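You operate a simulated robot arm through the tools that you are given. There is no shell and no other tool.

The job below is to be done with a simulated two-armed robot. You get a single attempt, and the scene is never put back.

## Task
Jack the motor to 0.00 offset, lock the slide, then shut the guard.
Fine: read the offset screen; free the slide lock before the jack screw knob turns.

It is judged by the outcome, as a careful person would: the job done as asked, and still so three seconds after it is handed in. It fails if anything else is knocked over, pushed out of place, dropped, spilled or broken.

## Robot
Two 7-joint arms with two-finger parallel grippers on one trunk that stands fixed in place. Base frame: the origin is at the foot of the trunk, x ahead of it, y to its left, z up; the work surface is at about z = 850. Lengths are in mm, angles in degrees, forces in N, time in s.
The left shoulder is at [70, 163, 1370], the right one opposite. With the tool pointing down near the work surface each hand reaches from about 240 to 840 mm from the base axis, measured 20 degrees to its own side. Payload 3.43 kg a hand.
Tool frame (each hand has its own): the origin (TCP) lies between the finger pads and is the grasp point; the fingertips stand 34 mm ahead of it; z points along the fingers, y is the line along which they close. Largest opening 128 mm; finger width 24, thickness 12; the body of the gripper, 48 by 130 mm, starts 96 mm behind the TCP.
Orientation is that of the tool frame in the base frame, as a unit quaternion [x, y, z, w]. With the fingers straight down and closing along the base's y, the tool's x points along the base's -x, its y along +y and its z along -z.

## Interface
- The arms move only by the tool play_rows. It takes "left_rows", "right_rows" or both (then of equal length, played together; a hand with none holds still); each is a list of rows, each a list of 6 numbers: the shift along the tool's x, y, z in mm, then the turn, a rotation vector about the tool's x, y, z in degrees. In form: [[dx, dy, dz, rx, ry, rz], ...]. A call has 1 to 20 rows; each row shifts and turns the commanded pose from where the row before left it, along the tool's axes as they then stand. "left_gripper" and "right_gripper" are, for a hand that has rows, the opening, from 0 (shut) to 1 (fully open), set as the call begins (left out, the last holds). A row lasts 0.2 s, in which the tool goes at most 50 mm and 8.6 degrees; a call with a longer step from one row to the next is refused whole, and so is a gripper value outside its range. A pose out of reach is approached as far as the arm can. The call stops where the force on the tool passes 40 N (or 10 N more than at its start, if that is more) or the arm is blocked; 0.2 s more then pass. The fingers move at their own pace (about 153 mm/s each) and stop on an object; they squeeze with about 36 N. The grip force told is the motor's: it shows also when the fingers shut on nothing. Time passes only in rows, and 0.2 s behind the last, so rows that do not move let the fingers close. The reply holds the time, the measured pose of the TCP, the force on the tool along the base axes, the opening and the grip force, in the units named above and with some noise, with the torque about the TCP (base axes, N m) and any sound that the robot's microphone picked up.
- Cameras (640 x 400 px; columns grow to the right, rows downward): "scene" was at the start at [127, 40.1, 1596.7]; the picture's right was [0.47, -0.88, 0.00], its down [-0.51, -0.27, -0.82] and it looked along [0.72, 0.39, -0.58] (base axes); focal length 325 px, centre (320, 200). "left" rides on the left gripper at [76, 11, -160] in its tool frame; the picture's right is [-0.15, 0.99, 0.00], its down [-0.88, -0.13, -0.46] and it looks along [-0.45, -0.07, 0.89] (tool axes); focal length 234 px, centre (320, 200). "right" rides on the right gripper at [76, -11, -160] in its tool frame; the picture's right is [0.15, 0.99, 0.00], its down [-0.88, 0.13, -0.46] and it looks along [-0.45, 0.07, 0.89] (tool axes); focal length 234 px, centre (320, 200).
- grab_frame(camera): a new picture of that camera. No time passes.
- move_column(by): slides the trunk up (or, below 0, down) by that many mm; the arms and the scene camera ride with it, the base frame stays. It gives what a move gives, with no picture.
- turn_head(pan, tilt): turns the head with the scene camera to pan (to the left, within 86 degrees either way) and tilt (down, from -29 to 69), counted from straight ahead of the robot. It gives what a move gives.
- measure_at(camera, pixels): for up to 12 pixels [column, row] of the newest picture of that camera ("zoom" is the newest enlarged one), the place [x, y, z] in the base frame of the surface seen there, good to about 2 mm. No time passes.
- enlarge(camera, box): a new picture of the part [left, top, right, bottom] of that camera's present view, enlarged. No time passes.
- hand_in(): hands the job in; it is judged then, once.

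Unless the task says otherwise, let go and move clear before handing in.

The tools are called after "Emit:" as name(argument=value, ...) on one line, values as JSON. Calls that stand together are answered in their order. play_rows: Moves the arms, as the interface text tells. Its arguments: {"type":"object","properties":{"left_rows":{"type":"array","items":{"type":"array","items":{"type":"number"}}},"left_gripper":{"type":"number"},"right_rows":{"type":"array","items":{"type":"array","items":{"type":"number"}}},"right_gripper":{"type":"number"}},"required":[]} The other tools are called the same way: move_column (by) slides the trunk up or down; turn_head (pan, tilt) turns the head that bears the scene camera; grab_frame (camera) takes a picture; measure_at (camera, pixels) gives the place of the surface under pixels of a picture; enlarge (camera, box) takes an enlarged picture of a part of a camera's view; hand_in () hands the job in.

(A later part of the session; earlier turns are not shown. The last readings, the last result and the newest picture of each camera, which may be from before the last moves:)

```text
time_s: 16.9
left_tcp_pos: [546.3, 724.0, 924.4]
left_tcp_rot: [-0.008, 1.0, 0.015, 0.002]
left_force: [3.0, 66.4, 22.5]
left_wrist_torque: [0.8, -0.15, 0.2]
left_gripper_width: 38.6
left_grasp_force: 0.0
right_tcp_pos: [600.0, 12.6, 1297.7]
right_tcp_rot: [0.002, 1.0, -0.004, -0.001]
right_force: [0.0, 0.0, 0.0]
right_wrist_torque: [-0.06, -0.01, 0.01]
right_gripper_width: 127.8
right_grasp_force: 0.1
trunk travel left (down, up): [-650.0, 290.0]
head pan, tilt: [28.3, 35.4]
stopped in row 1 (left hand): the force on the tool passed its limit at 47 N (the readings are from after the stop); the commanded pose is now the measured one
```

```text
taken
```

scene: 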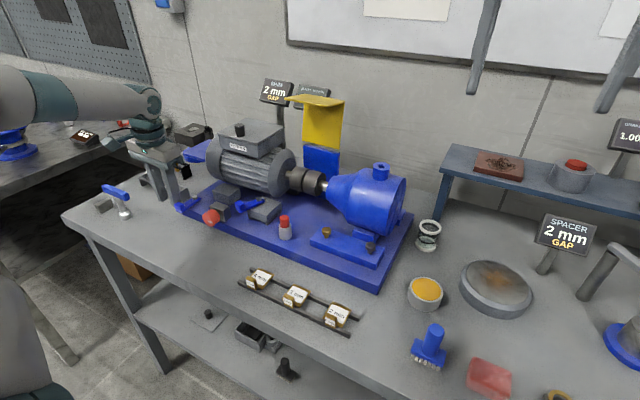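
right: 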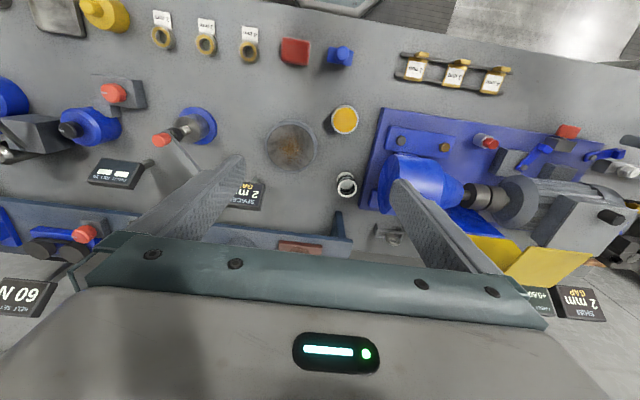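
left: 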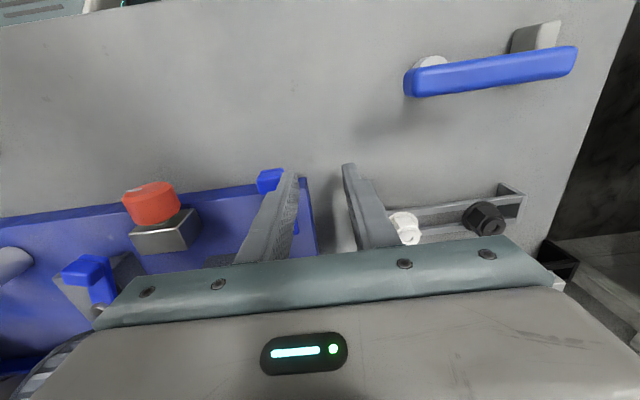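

I should have retreated before opening: the right finger pressed on the lever handle at its stop. I'll hold the opening at about the present width and move away in +y, then up.

Emit:
play_rows(left_rows=[[0, 10, 0, 0, 0, 0], [0, 6, -5, 0, 0, 0], [0, 0, -25, 0, 0, 0], [0, 0, -40, 0, 0, 0], [0, 0, -45, 0, 0, 0]], left_gripper=0.25)

Emit:
grab_frame(camera="left")

Emit:
enlarge(camera="scene", box=[140, 165, 252, 235])

```text
time_s: 18.1
left_tcp_pos: [547.7, 720.6, 1042.7]
left_tcp_rot: [-0.002, 1.0, 0.01, -0.001]
left_force: [-0.3, 0.0, 0.0]
left_wrist_torque: [0.01, 0.0, 0.02]
left_gripper_width: 31.8
left_grasp_force: 0.0
right_tcp_pos: [601.6, 0.6, 1296.3]
right_tcp_rot: [0.003, 1.0, 0.001, 0.0]
right_force: [-0.4, -0.1, -0.2]
right_wrist_torque: [0.03, -0.03, -0.01]
right_gripper_width: 127.8
right_grasp_force: 0.1
trunk travel left (down, up): [-650.0, 290.0]
head pan, tilt: [28.3, 35.4]
```

```text
taken
```

left: 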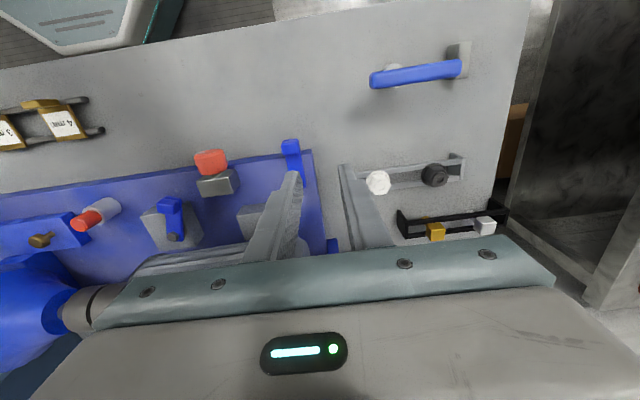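

```text
5.71 times, centred on (196, 200) of scene
```

zoom: 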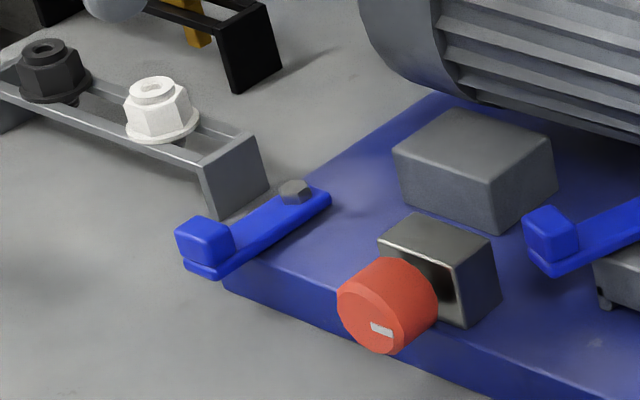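

The lever rests at its free stop and the tray looks undisturbed. I'll move over the knob and measure it.

Emit:
play_rows(left_rows=[[2, -45, 0, 0, 0, 0], [2, -45, 0, 0, 0, 0], [2, -45, 0, 0, 0, 0], [0, -6, 0, 0, 0, 0]], left_gripper=0.6)

Emit:
grab_frame(camera="left")

Emit:
enlarge(camera="left", box=[240, 90, 400, 200])

```text
time_s: 19.1
left_tcp_pos: [542.8, 582.4, 1037.8]
left_tcp_rot: [-0.003, 1.0, 0.01, -0.003]
left_force: [0.5, -0.2, 0.2]
left_wrist_torque: [0.01, 0.04, -0.04]
left_gripper_width: 77.0
left_grasp_force: 0.0
right_tcp_pos: [602.2, 2.9, 1295.4]
right_tcp_rot: [0.003, 1.0, 0.001, 0.0]
right_force: [1.2, -0.6, 0.0]
right_wrist_torque: [0.01, 0.01, 0.0]
right_gripper_width: 128.2
right_grasp_force: 0.0
trunk travel left (down, up): [-650.0, 290.0]
head pan, tilt: [28.3, 35.4]
```

```text
taken
```

left: 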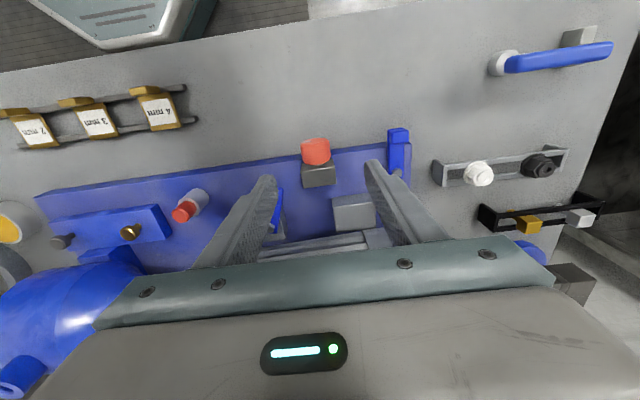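

```text
3.64 times, centred on (320, 145) of left
```

zoom: 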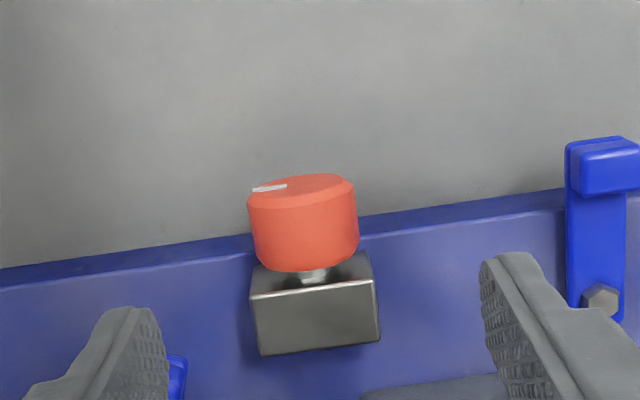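

Emit:
measure_at(camera="zoom", pixels=[[305, 215], [305, 255], [260, 235], [350, 235], [252, 205], [352, 195], [300, 185], [270, 187], [315, 275], [265, 300], [370, 290], [315, 325]])

Emit:
measure_at(camera="left", pixels=[[398, 140], [396, 175], [275, 215], [190, 205], [350, 213], [318, 178]])

```text
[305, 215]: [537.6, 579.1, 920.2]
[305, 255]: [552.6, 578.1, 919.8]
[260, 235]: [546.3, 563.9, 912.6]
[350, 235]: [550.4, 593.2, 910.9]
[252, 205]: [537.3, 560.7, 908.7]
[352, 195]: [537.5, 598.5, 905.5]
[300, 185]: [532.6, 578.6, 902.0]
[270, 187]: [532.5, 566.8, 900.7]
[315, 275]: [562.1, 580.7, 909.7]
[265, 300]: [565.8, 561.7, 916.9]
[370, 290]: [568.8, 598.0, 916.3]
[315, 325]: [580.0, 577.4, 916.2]
```

```text
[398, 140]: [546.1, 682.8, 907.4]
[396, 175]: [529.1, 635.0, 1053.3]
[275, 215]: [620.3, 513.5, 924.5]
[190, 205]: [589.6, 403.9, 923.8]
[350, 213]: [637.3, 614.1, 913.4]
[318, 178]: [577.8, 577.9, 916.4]
```

The knob spans x 532–557 with its axis at y≈579, z≈900 and radius about 19.5. I'll descend with the fingers straddling it at x≈541, then grip.

Emit:
play_rows(left_rows=[[1.8, -3.4, 0, 1.1, -0.3, 0.3], [0, 0, 40, 0, 0, 0], [0, 0, 40, 0, 0, 0], [0, 0, 30, 0, 0, 0], [0, 0, 20, 0, 0, 0], [0, 0, 6, 0, 0, 0]])

Emit:
grab_frame(camera="left")

Emit:
enlarge(camera="scene", box=[160, 160, 272, 230])

```text
time_s: 20.5
left_tcp_pos: [543.2, 579.0, 903.8]
left_tcp_rot: [0.001, 1.0, 0.0, 0.0]
left_force: [0.0, -0.9, 1.0]
left_wrist_torque: [-0.04, -0.02, 0.0]
left_gripper_width: 76.9
left_grasp_force: 0.0
right_tcp_pos: [603.0, 2.5, 1297.0]
right_tcp_rot: [0.003, 1.0, 0.0, 0.0]
right_force: [-1.0, -0.1, 0.0]
right_wrist_torque: [-0.01, 0.03, -0.04]
right_gripper_width: 127.7
right_grasp_force: 0.1
trunk travel left (down, up): [-650.0, 290.0]
head pan, tilt: [28.3, 35.4]
```

```text
taken
```

left: 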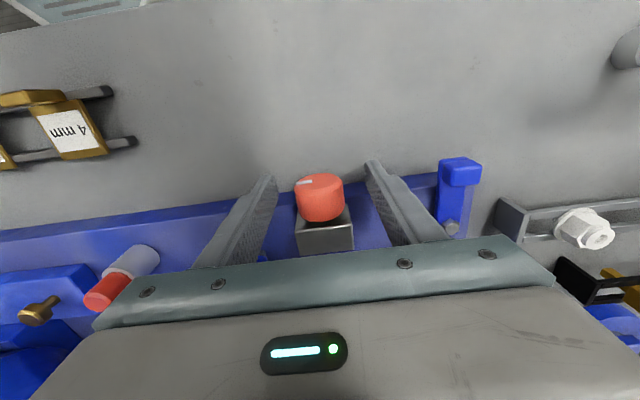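

```text
5.71 times, centred on (216, 195) of scene
```

zoom: 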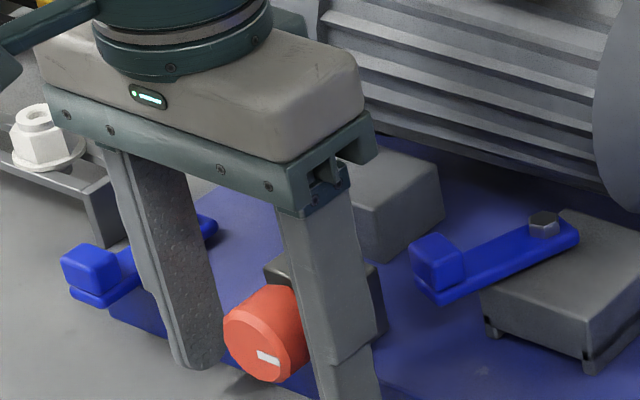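

The fingers straddle the knob correctly. I'll shift 2 mm back and close on it.

Emit:
play_rows(left_rows=[[2, 0, 0, 0, 0, 0], [0, 0, 0, 0, 0, 0], [0, 0, 0, 0, 0, 0], [0, 0, 0, 0, 0, 0]], left_gripper=0)

Emit:
grab_frame(camera="left")

Emit:
enlarge(camera="right", box=[496, 260, 624, 340])

```text
time_s: 21.5
left_tcp_pos: [540.4, 578.3, 903.5]
left_tcp_rot: [0.001, 1.0, 0.0, 0.001]
left_force: [5.8, 0.1, 0.9]
left_wrist_torque: [-0.02, -0.18, 0.06]
left_gripper_width: 37.4
left_grasp_force: 44.9
right_tcp_pos: [602.8, 2.4, 1295.2]
right_tcp_rot: [0.002, 1.0, 0.0, -0.001]
right_force: [-0.3, -0.1, 0.3]
right_wrist_torque: [0.0, 0.0, 0.01]
right_gripper_width: 128.0
right_grasp_force: 0.1
trunk travel left (down, up): [-650.0, 290.0]
head pan, tilt: [28.3, 35.4]
```

```text
taken
```

left: 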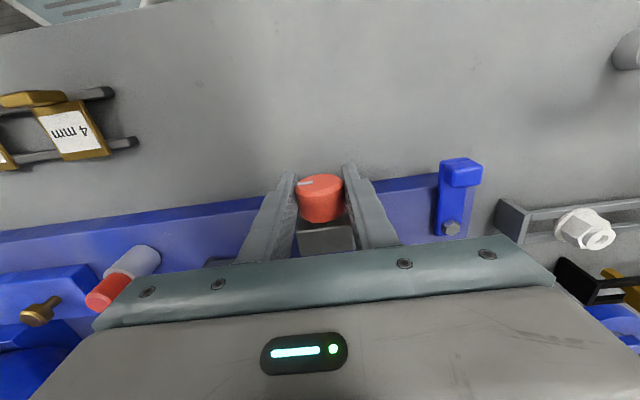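

```text
5.00 times, centred on (560, 300) of right
```

zoom: 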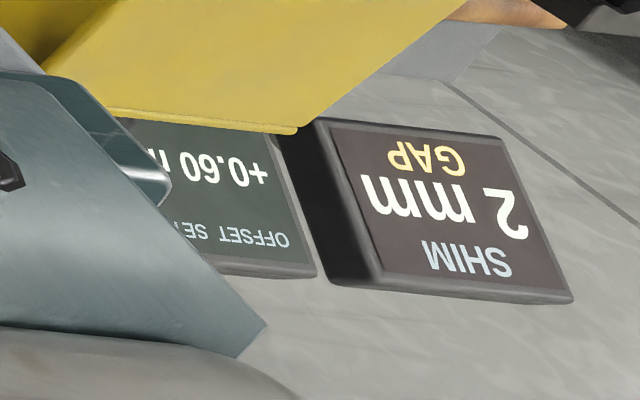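

The knob is gripped (width 37.4 mm) and the screen reads +0.60. I'll turn the knob a small amount clockwise as seen from the robot and watch the reading.

Emit:
play_rows(left_rows=[[0, -0.3, 0, -5, 0, 0], [0, -0.3, 0, -5, 0, 0], [0, -0.3, 0, -5, 0, 0], [0, 0, 0, 0, 0, 0]])

Emit:
grab_frame(camera="left")

Emit:
enlarge(camera="right", box=[496, 260, 624, 340])

Emit:
enlarge(camera="scene", box=[160, 160, 272, 230])

```text
time_s: 22.5
left_tcp_pos: [540.8, 577.5, 904.0]
left_tcp_rot: [0.0, 0.991, 0.13, 0.0]
left_force: [8.9, 2.1, 6.6]
left_wrist_torque: [-0.01, 0.05, 0.14]
left_gripper_width: 37.5
left_grasp_force: 45.1
right_tcp_pos: [603.3, 2.1, 1295.9]
right_tcp_rot: [0.002, 1.0, 0.0, -0.001]
right_force: [0.2, -0.4, 0.3]
right_wrist_torque: [0.01, -0.03, 0.0]
right_gripper_width: 127.8
right_grasp_force: 0.2
trunk travel left (down, up): [-650.0, 290.0]
head pan, tilt: [28.3, 35.4]
```

```text
taken
```

left: 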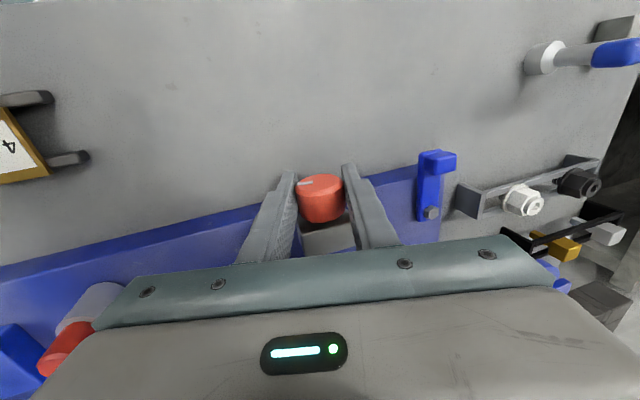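

```text
5.00 times, centred on (560, 300) of right
```

zoom: 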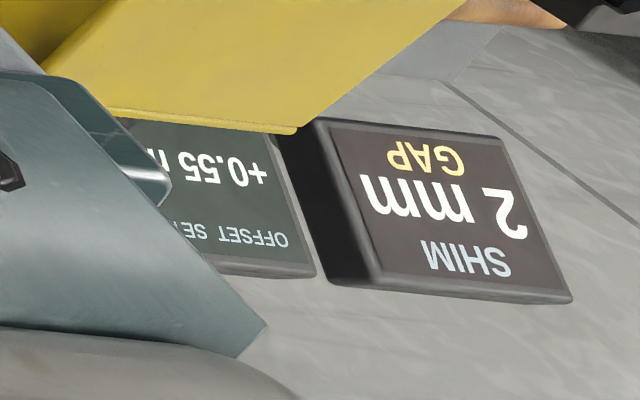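

```text
5.71 times, centred on (216, 195) of scene
```

zoom: 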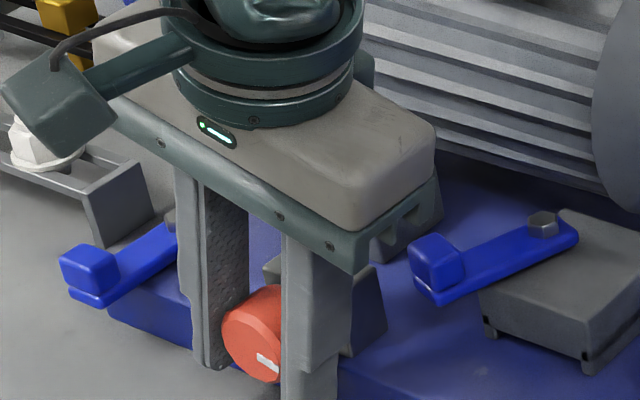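

The reading dropped to +0.55 after 15° clockwise, so the lock is free and the direction is right at about 0.0033 mm/deg — roughly 165° still to go. I'll continue the stroke.

Emit:
play_rows(left_rows=[[0, -0.3, 0, -6, 0, 0], [0, -0.3, 0, -6, 0, 0], [0, -0.3, 0, -6, 0, 0], [0, -0.3, 0, -6, 0, 0], [0, -0.3, 0, -6, 0, 0], [0, 0, 0, 0, 0, 0]])

Emit:
grab_frame(camera="left")

Emit:
enlarge(camera="right", box=[496, 260, 624, 340])

Emit:
enlarge(camera="scene", box=[160, 160, 272, 230])

```text
time_s: 23.9
left_tcp_pos: [542.2, 575.5, 902.8]
left_tcp_rot: [-0.001, 0.924, 0.383, 0.0]
left_force: [13.5, 4.2, 8.4]
left_wrist_torque: [-0.01, 0.26, 0.36]
left_gripper_width: 37.6
left_grasp_force: 44.6
right_tcp_pos: [603.5, 1.9, 1295.5]
right_tcp_rot: [0.003, 1.0, 0.0, -0.001]
right_force: [0.4, 0.2, 0.6]
right_wrist_torque: [0.0, -0.02, 0.03]
right_gripper_width: 128.4
right_grasp_force: 0.0
trunk travel left (down, up): [-650.0, 290.0]
head pan, tilt: [28.3, 35.4]
```

```text
taken
```

left: 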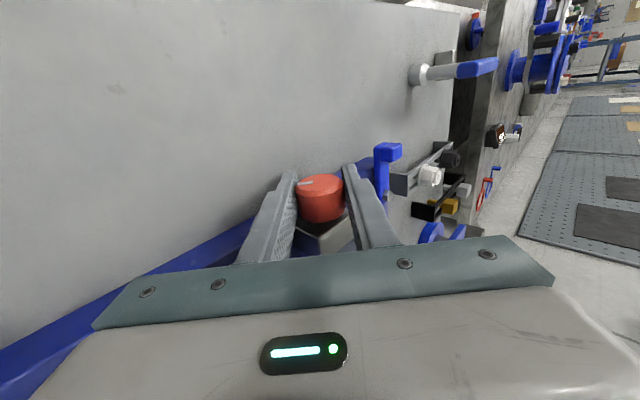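

```text
5.00 times, centred on (560, 300) of right
```

zoom: 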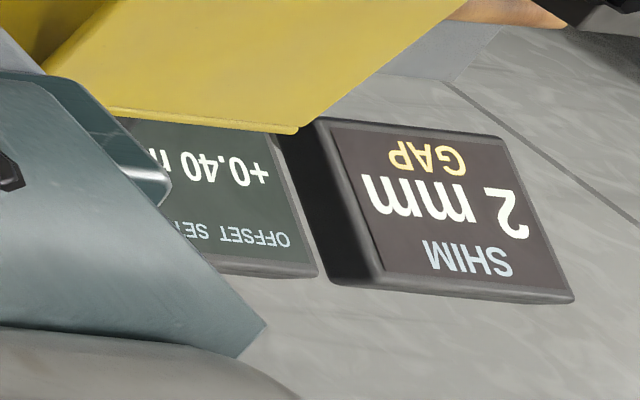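

```text
5.71 times, centred on (216, 195) of scene
```

zoom: 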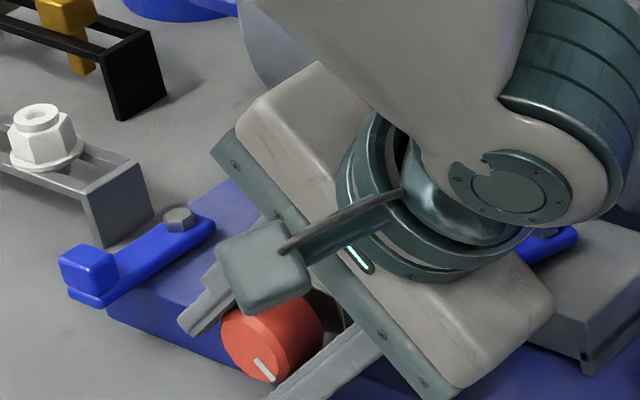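

The reading is +0.40 at 45° of lean, so about 90° remain. I'll open just a few mm (to stay off the bench), swing the hand back around the knob axis, and re-grip.

Emit:
play_rows(left_rows=[[0, 0, 0, 0, 0, 0], [0, 0, 0, 0, 0, 0]], left_gripper=0.345)

Emit:
enlarge(camera="right", box=[496, 260, 624, 340])

Emit:
grab_frame(camera="left")

```text
time_s: 24.5
left_tcp_pos: [539.3, 575.0, 902.1]
left_tcp_rot: [0.001, 0.924, 0.382, 0.0]
left_force: [-0.2, -0.1, -0.2]
left_wrist_torque: [0.02, -0.02, 0.01]
left_gripper_width: 44.3
left_grasp_force: 0.0
right_tcp_pos: [602.8, 2.2, 1296.2]
right_tcp_rot: [0.002, 1.0, 0.0, 0.0]
right_force: [-1.0, -0.2, -0.1]
right_wrist_torque: [-0.02, 0.0, -0.01]
right_gripper_width: 128.2
right_grasp_force: 0.1
trunk travel left (down, up): [-650.0, 290.0]
head pan, tilt: [28.3, 35.4]
```

```text
5.00 times, centred on (560, 300) of right
```

zoom: 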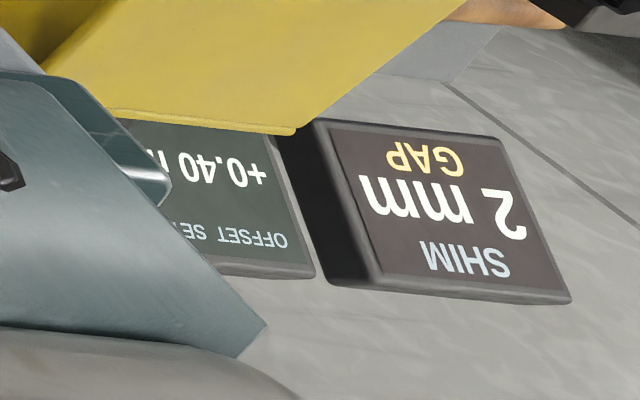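

```text
taken
```

left: 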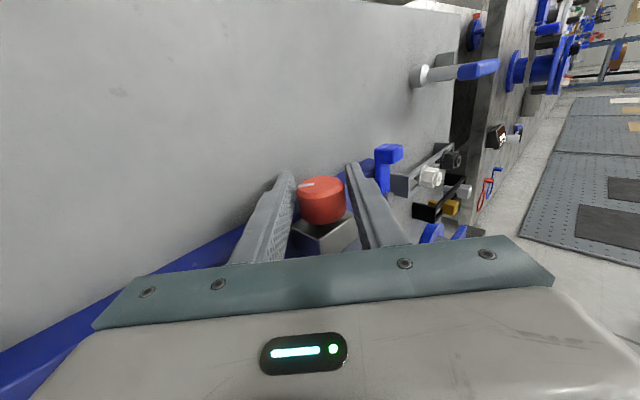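

The reading holds at +0.40 after release. I'll swing the hand back 60° around the knob axis.

Emit:
play_rows(left_rows=[[0, 0.37, 0, 6, 0, 0], [0, 0.37, 0, 6, 0, 0], [0, 0.37, 0, 6, 0, 0], [0, 0.37, 0, 6, 0, 0], [0, 0.37, 0, 6, 0, 0], [0, 0.37, 0, 6, 0, 0], [0, 0.37, 0, 6, 0, 0], [0, 0.37, 0, 6, 0, 0], [0, 0.37, 0, 6, 0, 0], [0, 0.37, 0, 6, 0, 0]])

Emit:
enlarge(camera="right", box=[496, 260, 624, 340])

Emit:
grab_frame(camera="left")

```text
time_s: 26.7
left_tcp_pos: [541.1, 580.2, 903.7]
left_tcp_rot: [0.0, 0.991, -0.133, 0.001]
left_force: [-0.6, -0.3, 0.0]
left_wrist_torque: [-0.02, 0.01, -0.01]
left_gripper_width: 44.3
left_grasp_force: 0.1
right_tcp_pos: [603.0, 2.9, 1296.2]
right_tcp_rot: [0.003, 1.0, 0.0, 0.0]
right_force: [0.5, 0.4, 0.8]
right_wrist_torque: [-0.03, 0.06, 0.04]
right_gripper_width: 127.7
right_grasp_force: 0.1
trunk travel left (down, up): [-650.0, 290.0]
head pan, tilt: [28.3, 35.4]
```

```text
5.00 times, centred on (560, 300) of right
```

zoom: 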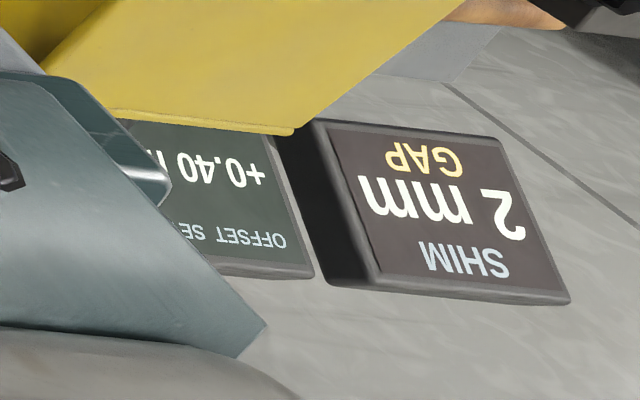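

```text
taken
```

left: 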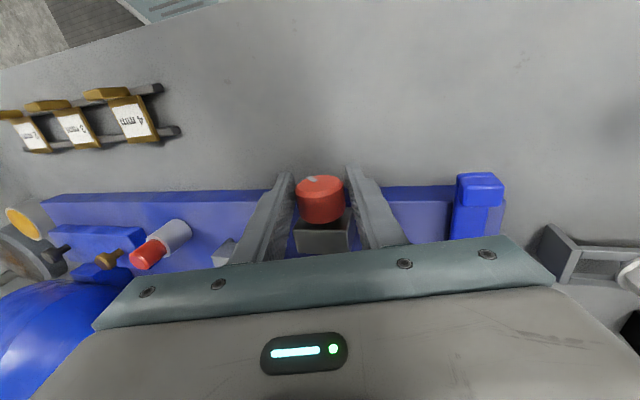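

The hand is back at +15° with the reading still +0.40. I'll re-grip and turn another 54° clockwise.

Emit:
play_rows(left_rows=[[0, 0, 0, 0, 0, 0], [0, 0, 0, 0, 0, 0], [0, -0.3, 0, -6, 0, 0], [0, -0.3, 0, -6, 0, 0], [0, -0.3, 0, -6, 0, 0], [0, -0.3, 0, -6, 0, 0], [0, -0.3, 0, -6, 0, 0], [0, -0.3, 0, -6, 0, 0], [0, -0.3, 0, -6, 0, 0], [0, -0.3, 0, -6, 0, 0], [0, -0.3, 0, -6, 0, 0], [0, 0, 0, 0, 0, 0]], left_gripper=0)

Emit:
enlarge(camera="right", box=[496, 260, 624, 340])

Emit:
grab_frame(camera="left")

```text
time_s: 29.3
left_tcp_pos: [541.4, 576.4, 903.7]
left_tcp_rot: [0.0, 0.943, 0.332, -0.001]
left_force: [0.8, -8.1, -5.8]
left_wrist_torque: [-0.05, 0.0, 0.22]
left_gripper_width: 37.2
left_grasp_force: 44.7
right_tcp_pos: [602.8, 1.3, 1294.4]
right_tcp_rot: [0.003, 1.0, 0.0, -0.001]
right_force: [-0.3, -0.1, 0.1]
right_wrist_torque: [0.0, -0.01, -0.02]
right_gripper_width: 128.1
right_grasp_force: 0.0
trunk travel left (down, up): [-650.0, 290.0]
head pan, tilt: [28.3, 35.4]
```

```text
5.00 times, centred on (560, 300) of right
```

zoom: 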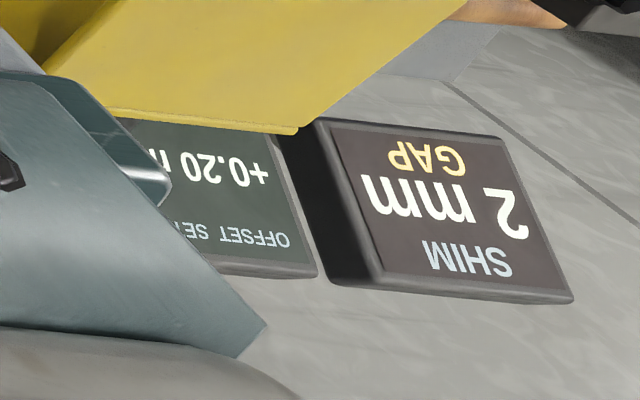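

```text
taken
```

left: 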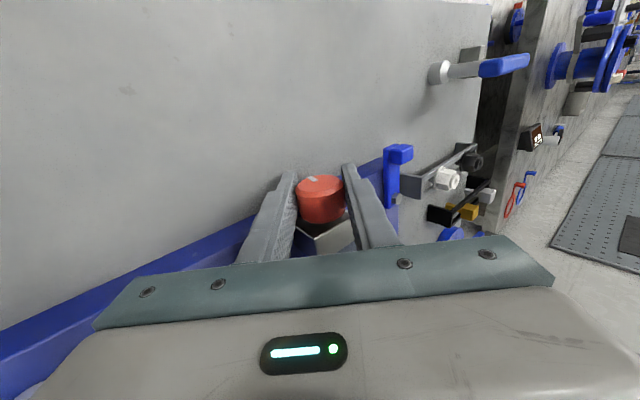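

The reading is now +0.20. I'll turn in small steps from here to learn the display's resolution.

Emit:
play_rows(left_rows=[[0, -0.15, 0, -3, 0, 0], [0, 0, 0, 0, 0, 0]])

Emit:
enlarge(camera="right", box=[512, 270, 576, 310])

Emit:
play_rows(left_rows=[[0, -0.15, 0, -3, 0, 0], [0, 0, 0, 0, 0, 0]])

Emit:
enlarge(camera="right", box=[512, 270, 576, 310])

Emit:
play_rows(left_rows=[[0, -0.15, 0, -3, 0, 0], [0, 0, 0, 0, 0, 0]])

Emit:
enlarge(camera="right", box=[512, 270, 576, 310])

```text
time_s: 29.9
left_tcp_pos: [540.1, 574.2, 902.1]
left_tcp_rot: [0.001, 0.934, 0.358, -0.001]
left_force: [-1.9, -9.2, -7.0]
left_wrist_torque: [-0.06, -0.17, 0.33]
left_gripper_width: 37.4
left_grasp_force: 44.8
right_tcp_pos: [601.3, 1.3, 1295.3]
right_tcp_rot: [0.003, 1.0, 0.0, 0.0]
right_force: [0.7, 0.2, 0.4]
right_wrist_torque: [-0.01, 0.0, 0.02]
right_gripper_width: 127.8
right_grasp_force: 0.0
trunk travel left (down, up): [-650.0, 290.0]
head pan, tilt: [28.3, 35.4]
```

```text
10.00 times, centred on (544, 290) of right
```

zoom: 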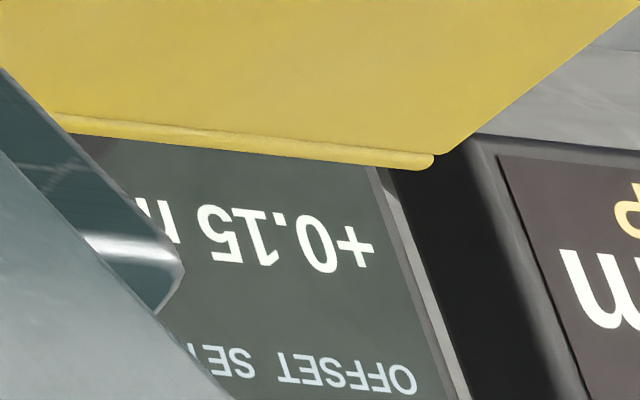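

```text
time_s: 30.5
left_tcp_pos: [540.1, 575.3, 901.7]
left_tcp_rot: [0.0, 0.924, 0.383, 0.0]
left_force: [-3.7, -12.3, -8.4]
left_wrist_torque: [-0.08, -0.01, 0.4]
left_gripper_width: 37.2
left_grasp_force: 44.9
right_tcp_pos: [602.8, 0.6, 1296.5]
right_tcp_rot: [0.002, 1.0, 0.001, 0.0]
right_force: [-0.2, -0.2, 0.6]
right_wrist_torque: [0.0, 0.01, 0.03]
right_gripper_width: 127.9
right_grasp_force: 0.1
trunk travel left (down, up): [-650.0, 290.0]
head pan, tilt: [28.3, 35.4]
```

```text
10.00 times, centred on (544, 290) of right
```

zoom: 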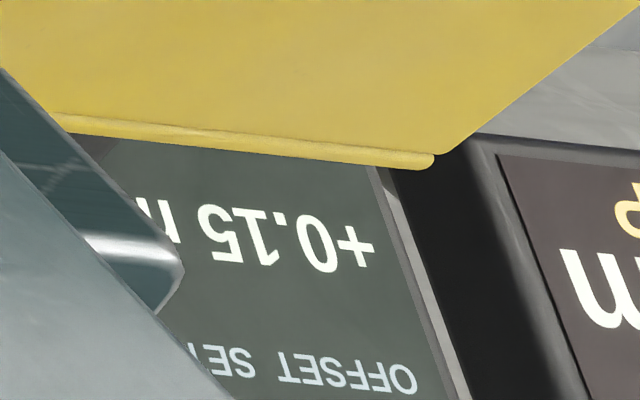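

```text
time_s: 31.1
left_tcp_pos: [540.3, 576.6, 902.9]
left_tcp_rot: [0.0, 0.914, 0.405, 0.0]
left_force: [-8.0, -18.4, -15.4]
left_wrist_torque: [-0.04, -0.25, 0.21]
left_gripper_width: 37.5
left_grasp_force: 45.0
right_tcp_pos: [602.5, 0.8, 1294.2]
right_tcp_rot: [0.002, 1.0, 0.001, -0.001]
right_force: [0.5, -0.4, 0.7]
right_wrist_torque: [0.03, -0.02, 0.0]
right_gripper_width: 127.9
right_grasp_force: 0.0
trunk travel left (down, up): [-650.0, 290.0]
head pan, tilt: [28.3, 35.4]
```

```text
10.00 times, centred on (544, 290) of right
```

zoom: 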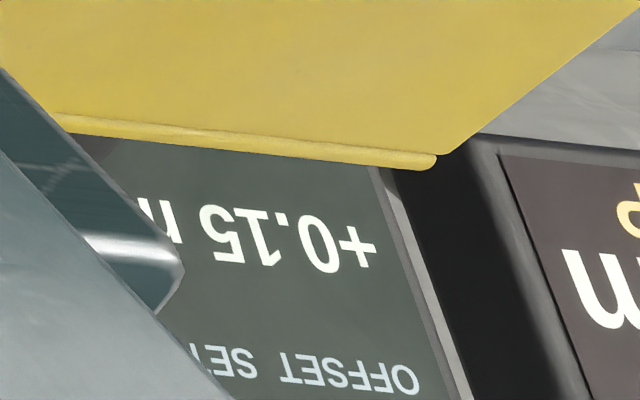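

The display steps by 0.05 and the data fit 12° per step (1.5 mm/turn), so about 36° more is needed. I'll release, swing back to vertical and re-grip.

Emit:
play_rows(left_rows=[[0, 0, 0, 0, 0, 0], [0, 0, 0, 0, 0, 0]], left_gripper=0.345)

Emit:
enlarge(camera="right", box=[512, 270, 576, 310])

Emit:
grab_frame(camera="left")

```text
time_s: 31.7
left_tcp_pos: [540.9, 577.8, 905.0]
left_tcp_rot: [0.0, 0.913, 0.408, 0.001]
left_force: [0.7, -0.3, -0.3]
left_wrist_torque: [0.0, -0.02, 0.02]
left_gripper_width: 44.5
left_grasp_force: 0.0
right_tcp_pos: [601.1, 1.4, 1295.9]
right_tcp_rot: [0.002, 1.0, 0.0, -0.001]
right_force: [-0.3, -0.5, -0.4]
right_wrist_torque: [0.01, 0.01, 0.05]
right_gripper_width: 127.9
right_grasp_force: 0.1
trunk travel left (down, up): [-650.0, 290.0]
head pan, tilt: [28.3, 35.4]
```

```text
10.00 times, centred on (544, 290) of right
```

zoom: 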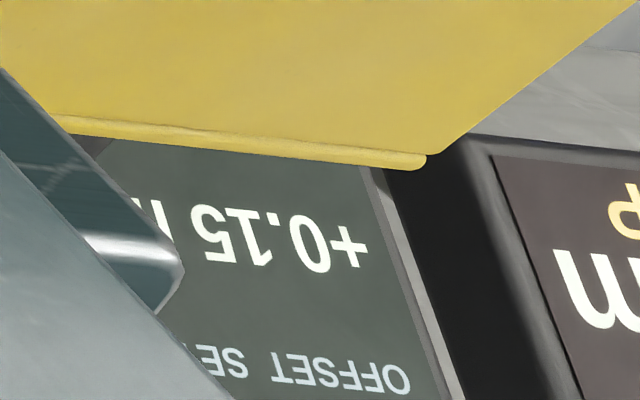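

```text
taken
```

left: 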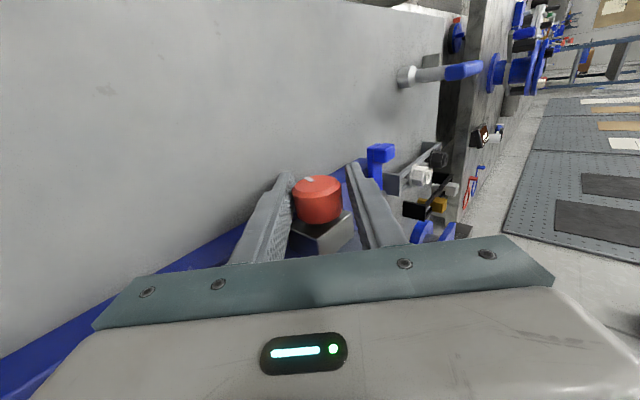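

Reading holds at +0.15. The knob sits a bit toward the left finger, so I'll shift 2 mm and swing the hand back to vertical.

Emit:
play_rows(left_rows=[[0, -2, 0, 0, 0, 0], [0, 0.37, 0, 6, 0, 0], [0, 0.37, 0, 6, 0, 0], [0, 0.37, 0, 6, 0, 0], [0, 0.37, 0, 6, 0, 0], [0, 0.37, 0, 6, 0, 0], [0, 0.37, 0, 6, 0, 0], [0, 0.37, 0, 6, 0, 0], [0, 0.37, 0, 6, 0, 0]])

Emit:
grab_frame(camera="left")

Emit:
enlarge(camera="right", box=[512, 270, 576, 310])

```text
time_s: 33.7
left_tcp_pos: [540.4, 577.2, 902.8]
left_tcp_rot: [0.0, 1.0, -0.002, 0.001]
left_force: [0.5, -0.4, 0.5]
left_wrist_torque: [-0.02, 0.01, 0.01]
left_gripper_width: 44.2
left_grasp_force: 0.1
right_tcp_pos: [601.6, 4.0, 1295.7]
right_tcp_rot: [0.003, 1.0, -0.001, 0.0]
right_force: [-0.2, 0.4, 0.7]
right_wrist_torque: [0.0, 0.0, 0.0]
right_gripper_width: 128.1
right_grasp_force: 0.1
trunk travel left (down, up): [-650.0, 290.0]
head pan, tilt: [28.3, 35.4]
```

```text
taken
```

left: 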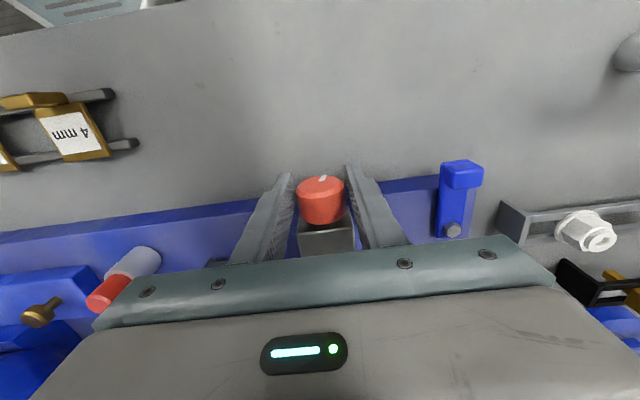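

```text
10.00 times, centred on (544, 290) of right
```

zoom: 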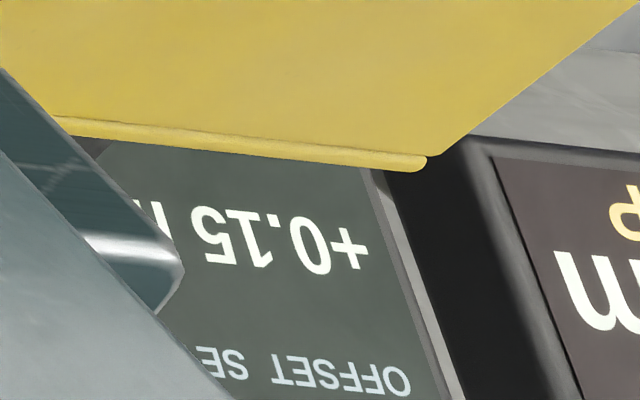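

The hand is vertical again and the reading is still +0.15. I'll re-grip and turn 24° clockwise, then read.

Emit:
play_rows(left_rows=[[0, 0, 0, 0, 0, 0], [0, 0, 0, 0, 0, 0], [0, -0.25, 0, -4, 0, 0], [0, -0.25, 0, -4, 0, 0], [0, -0.25, 0, -4, 0, 0], [0, -0.25, 0, -4, 0, 0], [0, -0.25, 0, -4, 0, 0], [0, -0.25, 0, -4, 0, 0], [0, 0, 0, 0, 0, 0]], left_gripper=0)

Emit:
enlarge(camera="right", box=[512, 270, 576, 310])

Emit:
grab_frame(camera="left")

```text
time_s: 35.7
left_tcp_pos: [540.7, 576.9, 903.3]
left_tcp_rot: [0.0, 0.978, 0.208, 0.0]
left_force: [4.4, 8.2, 9.4]
left_wrist_torque: [0.06, 0.26, 0.21]
left_gripper_width: 36.7
left_grasp_force: 45.4
right_tcp_pos: [602.2, 2.2, 1296.2]
right_tcp_rot: [0.003, 1.0, 0.0, 0.0]
right_force: [0.5, -0.2, 0.4]
right_wrist_torque: [0.03, 0.01, 0.03]
right_gripper_width: 127.9
right_grasp_force: 0.2
trunk travel left (down, up): [-650.0, 290.0]
head pan, tilt: [28.3, 35.4]
```

```text
10.00 times, centred on (544, 290) of right
```

zoom: 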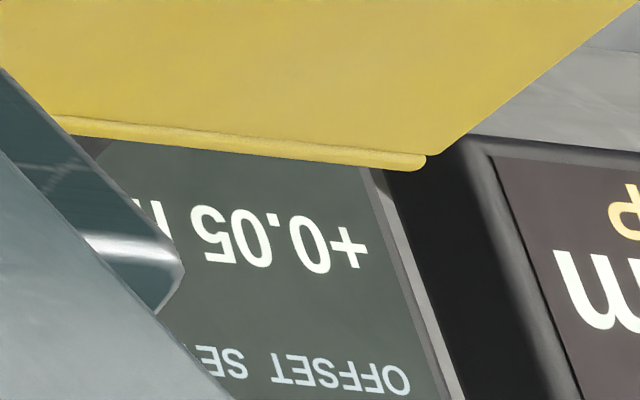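

```text
taken
```

left: 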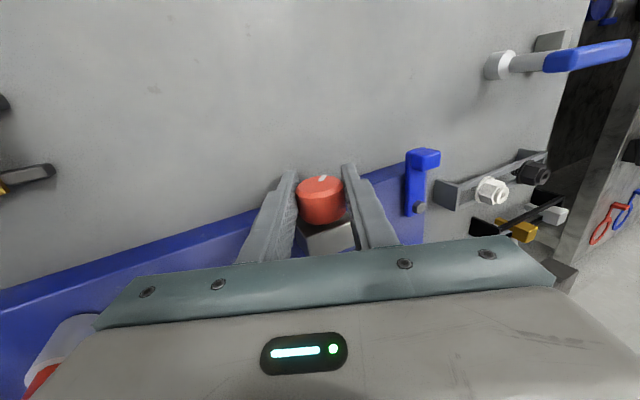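

The display is at +0.05. I'll turn in 3° steps to find where it switches to 0.00.

Emit:
play_rows(left_rows=[[0, -0.15, 0, -3, 0, 0], [0, 0, 0, 0, 0, 0]])

Emit:
enlarge(camera="right", box=[512, 270, 576, 310])

Emit:
play_rows(left_rows=[[0, -0.15, 0, -3, 0, 0], [0, 0, 0, 0, 0, 0]])

Emit:
enlarge(camera="right", box=[512, 270, 576, 310])

```text
time_s: 36.3
left_tcp_pos: [540.2, 577.1, 902.0]
left_tcp_rot: [0.0, 0.973, 0.233, 0.0]
left_force: [3.9, 10.3, 9.4]
left_wrist_torque: [0.04, 0.14, -0.11]
left_gripper_width: 36.9
left_grasp_force: 45.5
right_tcp_pos: [601.8, 2.4, 1296.2]
right_tcp_rot: [0.002, 1.0, -0.001, 0.0]
right_force: [0.1, -0.5, 0.1]
right_wrist_torque: [-0.03, 0.0, 0.02]
right_gripper_width: 128.0
right_grasp_force: 0.1
trunk travel left (down, up): [-650.0, 290.0]
head pan, tilt: [28.3, 35.4]
```

```text
10.00 times, centred on (544, 290) of right
```

zoom: 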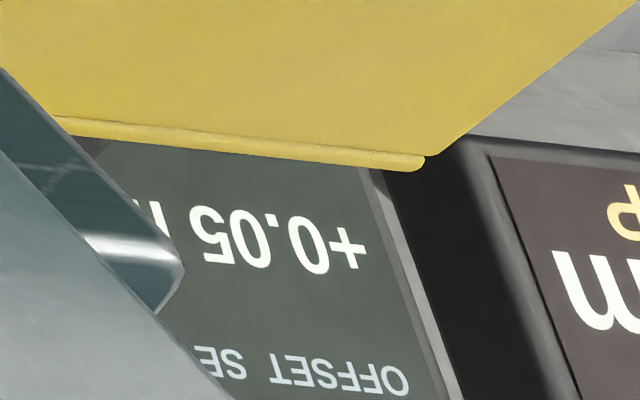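

```text
time_s: 36.9
left_tcp_pos: [540.8, 576.0, 901.9]
left_tcp_rot: [0.0, 0.966, 0.259, 0.0]
left_force: [5.5, 9.4, 8.9]
left_wrist_torque: [0.04, 0.06, 0.08]
left_gripper_width: 37.0
left_grasp_force: 44.7
right_tcp_pos: [600.9, 1.5, 1296.1]
right_tcp_rot: [0.003, 1.0, 0.0, 0.0]
right_force: [-0.1, -0.6, 0.3]
right_wrist_torque: [0.01, 0.0, -0.02]
right_gripper_width: 127.8
right_grasp_force: 0.1
trunk travel left (down, up): [-650.0, 290.0]
head pan, tilt: [28.3, 35.4]
```

```text
10.00 times, centred on (544, 290) of right
```

zoom: 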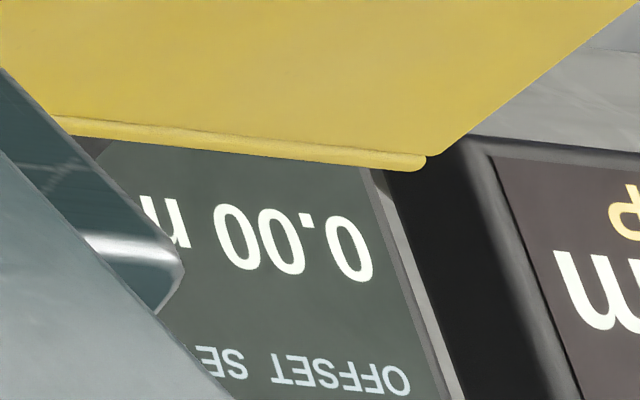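

The display switched to 0.00 between 27° and 30° of this stroke; the band should be about 12° wide. I'll go 4.5° further to sit mid-band, then verify.

Emit:
play_rows(left_rows=[[0, -0.15, 0, -2.5, 0, 0], [0, -0.1, 0, -2, 0, 0], [0, 0, 0, 0, 0, 0]])

Emit:
enlarge(camera="right", box=[512, 270, 576, 310])

```text
time_s: 37.7
left_tcp_pos: [539.8, 576.3, 902.1]
left_tcp_rot: [0.0, 0.955, 0.296, 0.0]
left_force: [5.6, 10.6, 9.1]
left_wrist_torque: [0.05, 0.35, 0.06]
left_gripper_width: 36.7
left_grasp_force: 44.9
right_tcp_pos: [602.7, 3.0, 1296.5]
right_tcp_rot: [0.002, 1.0, 0.0, 0.0]
right_force: [0.7, 0.2, 0.9]
right_wrist_torque: [-0.01, 0.0, -0.02]
right_gripper_width: 128.0
right_grasp_force: 0.0
trunk travel left (down, up): [-650.0, 290.0]
head pan, tilt: [28.3, 35.4]
```

```text
10.00 times, centred on (544, 290) of right
```

zoom: 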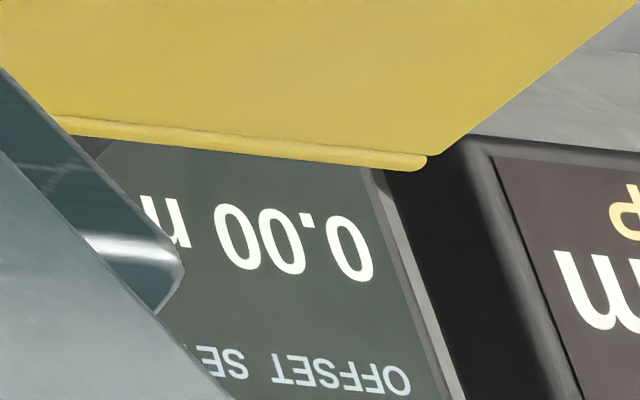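

The screen reads 0.00 mid-band. I'll release slightly, swing the hand upright around the knob, and check that the reading holds.

Emit:
play_rows(left_rows=[[0, 0, 0, 0, 0, 0], [0, 0, 0, 0, 0, 0], [0, 0.37, 0, 6, 0, 0], [0, 0.37, 0, 6, 0, 0], [0, 0.37, 0, 6, 0, 0], [0, 0.37, 0, 6, 0, 0], [0, 0.37, 0, 6, 0, 0], [0, 0.3, 0, 4.5, 0, 0]], left_gripper=0.36)

Emit:
enlarge(camera="right", box=[512, 270, 576, 310])

Emit:
grab_frame(camera="left")

```text
time_s: 39.5
left_tcp_pos: [539.4, 579.5, 903.9]
left_tcp_rot: [0.0, 1.0, 0.0, 0.001]
left_force: [0.0, 0.4, 0.4]
left_wrist_torque: [-0.01, -0.02, 0.02]
left_gripper_width: 46.2
left_grasp_force: 0.1
right_tcp_pos: [602.5, 2.5, 1295.6]
right_tcp_rot: [0.003, 1.0, 0.0, 0.0]
right_force: [-0.3, 0.7, -0.8]
right_wrist_torque: [0.02, -0.05, 0.03]
right_gripper_width: 128.0
right_grasp_force: 0.0
trunk travel left (down, up): [-650.0, 290.0]
head pan, tilt: [28.3, 35.4]
```

```text
10.00 times, centred on (544, 290) of right
```

zoom: 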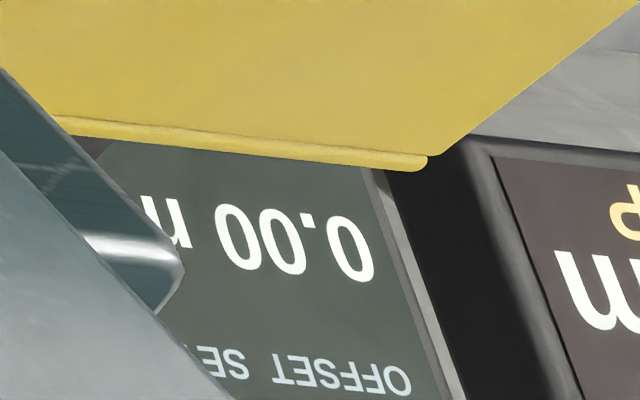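

```text
taken
```

left: 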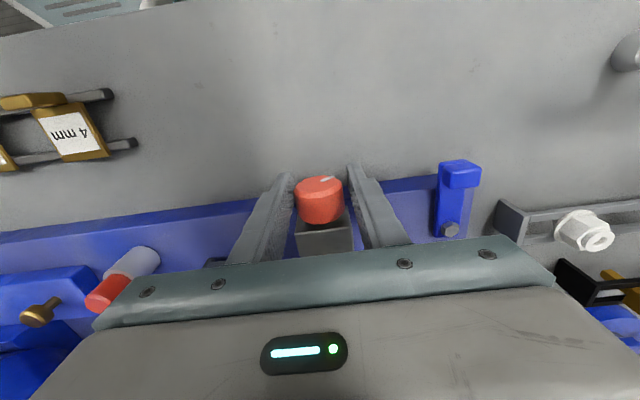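

0.00 holds after release. I'll lift clear of the knob before closing the fingers for the lever.

Emit:
play_rows(left_rows=[[0, 0, 0, 0, 0, 0], [0, 0, -30, 0, 0, 0], [0, 0, -45, 0, 0, 0], [0, 0, -25, 0, 0, 0]], left_gripper=0.5)

Emit:
play_rows(left_rows=[[-2, 38, 0, 0, 0, 0], [-2, 38, 0, 0, 0, 0], [0, 0, 0, 0, 0, 0], [0, 0, 0, 0, 0, 0]], left_gripper=0)

Emit:
grab_frame(camera="left")

Emit:
measure_at(camera="left", pixels=[[360, 155], [355, 165], [352, 180], [365, 150]])

Emit:
enlarge(camera="scene", box=[140, 165, 252, 235])

```text
time_s: 40.5
left_tcp_pos: [540.0, 578.1, 1004.2]
left_tcp_rot: [-0.001, 1.0, -0.001, 0.0]
left_force: [0.7, -0.7, 0.0]
left_wrist_torque: [-0.02, 0.02, 0.0]
left_gripper_width: 63.9
left_grasp_force: 0.1
right_tcp_pos: [601.9, 2.5, 1296.9]
right_tcp_rot: [0.003, 1.0, 0.0, 0.001]
right_force: [1.0, 0.4, -0.6]
right_wrist_torque: [0.0, 0.03, 0.01]
right_gripper_width: 127.9
right_grasp_force: 0.1
trunk travel left (down, up): [-650.0, 290.0]
head pan, tilt: [28.3, 35.4]
```

```text
time_s: 41.5
left_tcp_pos: [544.3, 653.7, 1002.4]
left_tcp_rot: [0.0, 1.0, 0.0, -0.001]
left_force: [0.3, 0.4, -0.7]
left_wrist_torque: [-0.01, 0.01, 0.03]
left_gripper_width: 0.0
left_grasp_force: 33.4
right_tcp_pos: [602.0, 2.2, 1296.2]
right_tcp_rot: [0.002, 1.0, 0.0, 0.0]
right_force: [-0.7, 0.0, -0.6]
right_wrist_torque: [-0.04, 0.01, 0.01]
right_gripper_width: 128.2
right_grasp_force: 0.0
trunk travel left (down, up): [-650.0, 290.0]
head pan, tilt: [28.3, 35.4]
```

```text
taken
```

left: 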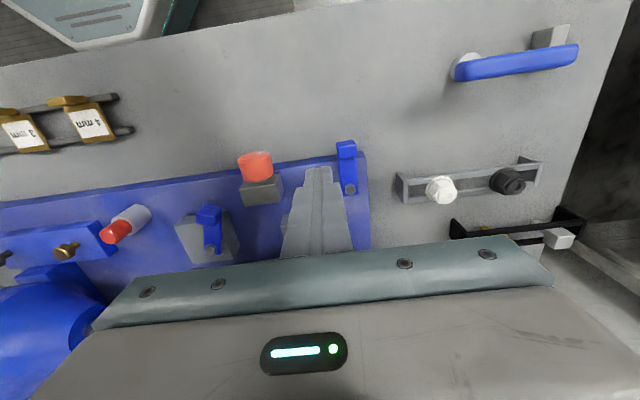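

```text
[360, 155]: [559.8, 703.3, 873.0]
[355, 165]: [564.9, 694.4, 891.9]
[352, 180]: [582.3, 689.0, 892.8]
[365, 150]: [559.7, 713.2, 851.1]
```

```text
5.71 times, centred on (196, 200) of scene
```

zoom: 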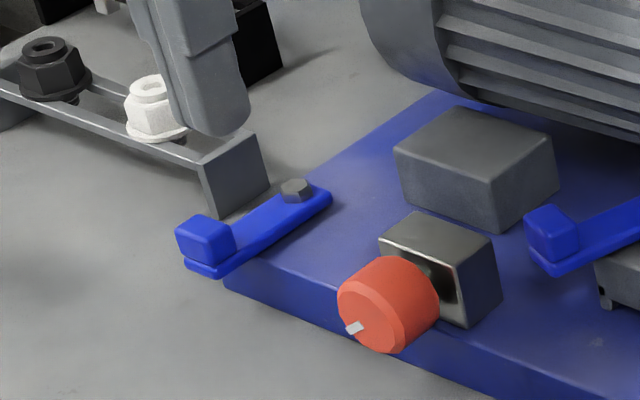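

The handle is at (346,150) in the left view, at y≈683, and my fingers are at y≈654, clear of it by 9 mm. I'll descend and push it back toward +y along the arc to the locked position.

Emit:
play_rows(left_rows=[[0, 0, 40, 0, 0, 0], [0, 0, 25, 0, 0, 0], [0, 0, 14, 0, 0, 0], [1, 5, 0, 0, 0, 0], [1, 5, 0, 0, 0, 0], [0.5, 5, 0, 0, 0, 0], [0.5, 5, 0, 0, 0, 0]])

Emit:
enlarge(camera="scene", box=[140, 165, 252, 235])

Emit:
enlarge(camera="right", box=[512, 270, 576, 310])

```text
time_s: 43.1
left_tcp_pos: [542.6, 673.9, 923.3]
left_tcp_rot: [0.0, 1.0, -0.001, 0.0]
left_force: [-0.2, -2.0, -0.9]
left_wrist_torque: [-0.04, 0.03, 0.01]
left_gripper_width: 0.2
left_grasp_force: 32.7
right_tcp_pos: [603.3, 3.3, 1295.1]
right_tcp_rot: [0.003, 1.0, 0.0, 0.0]
right_force: [-0.2, -0.7, 0.3]
right_wrist_torque: [0.0, -0.02, -0.02]
right_gripper_width: 127.8
right_grasp_force: 0.0
trunk travel left (down, up): [-650.0, 290.0]
head pan, tilt: [28.3, 35.4]
```

```text
5.71 times, centred on (196, 200) of scene
```

zoom: 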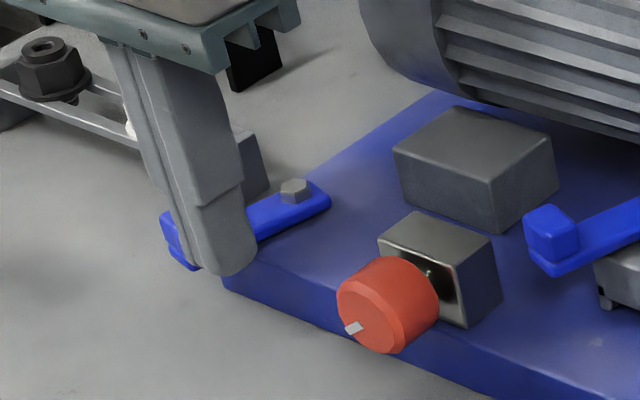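

```text
10.00 times, centred on (544, 290) of right
```

zoom: 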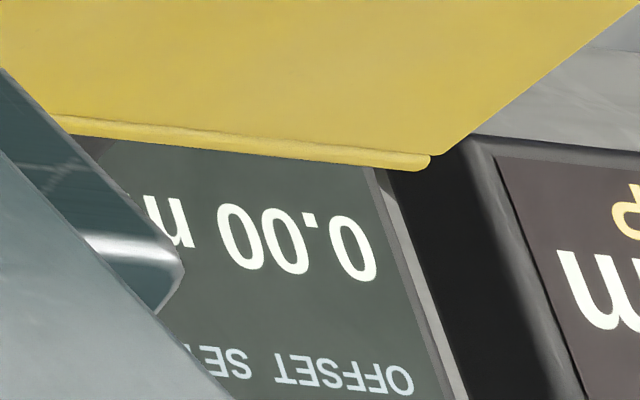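

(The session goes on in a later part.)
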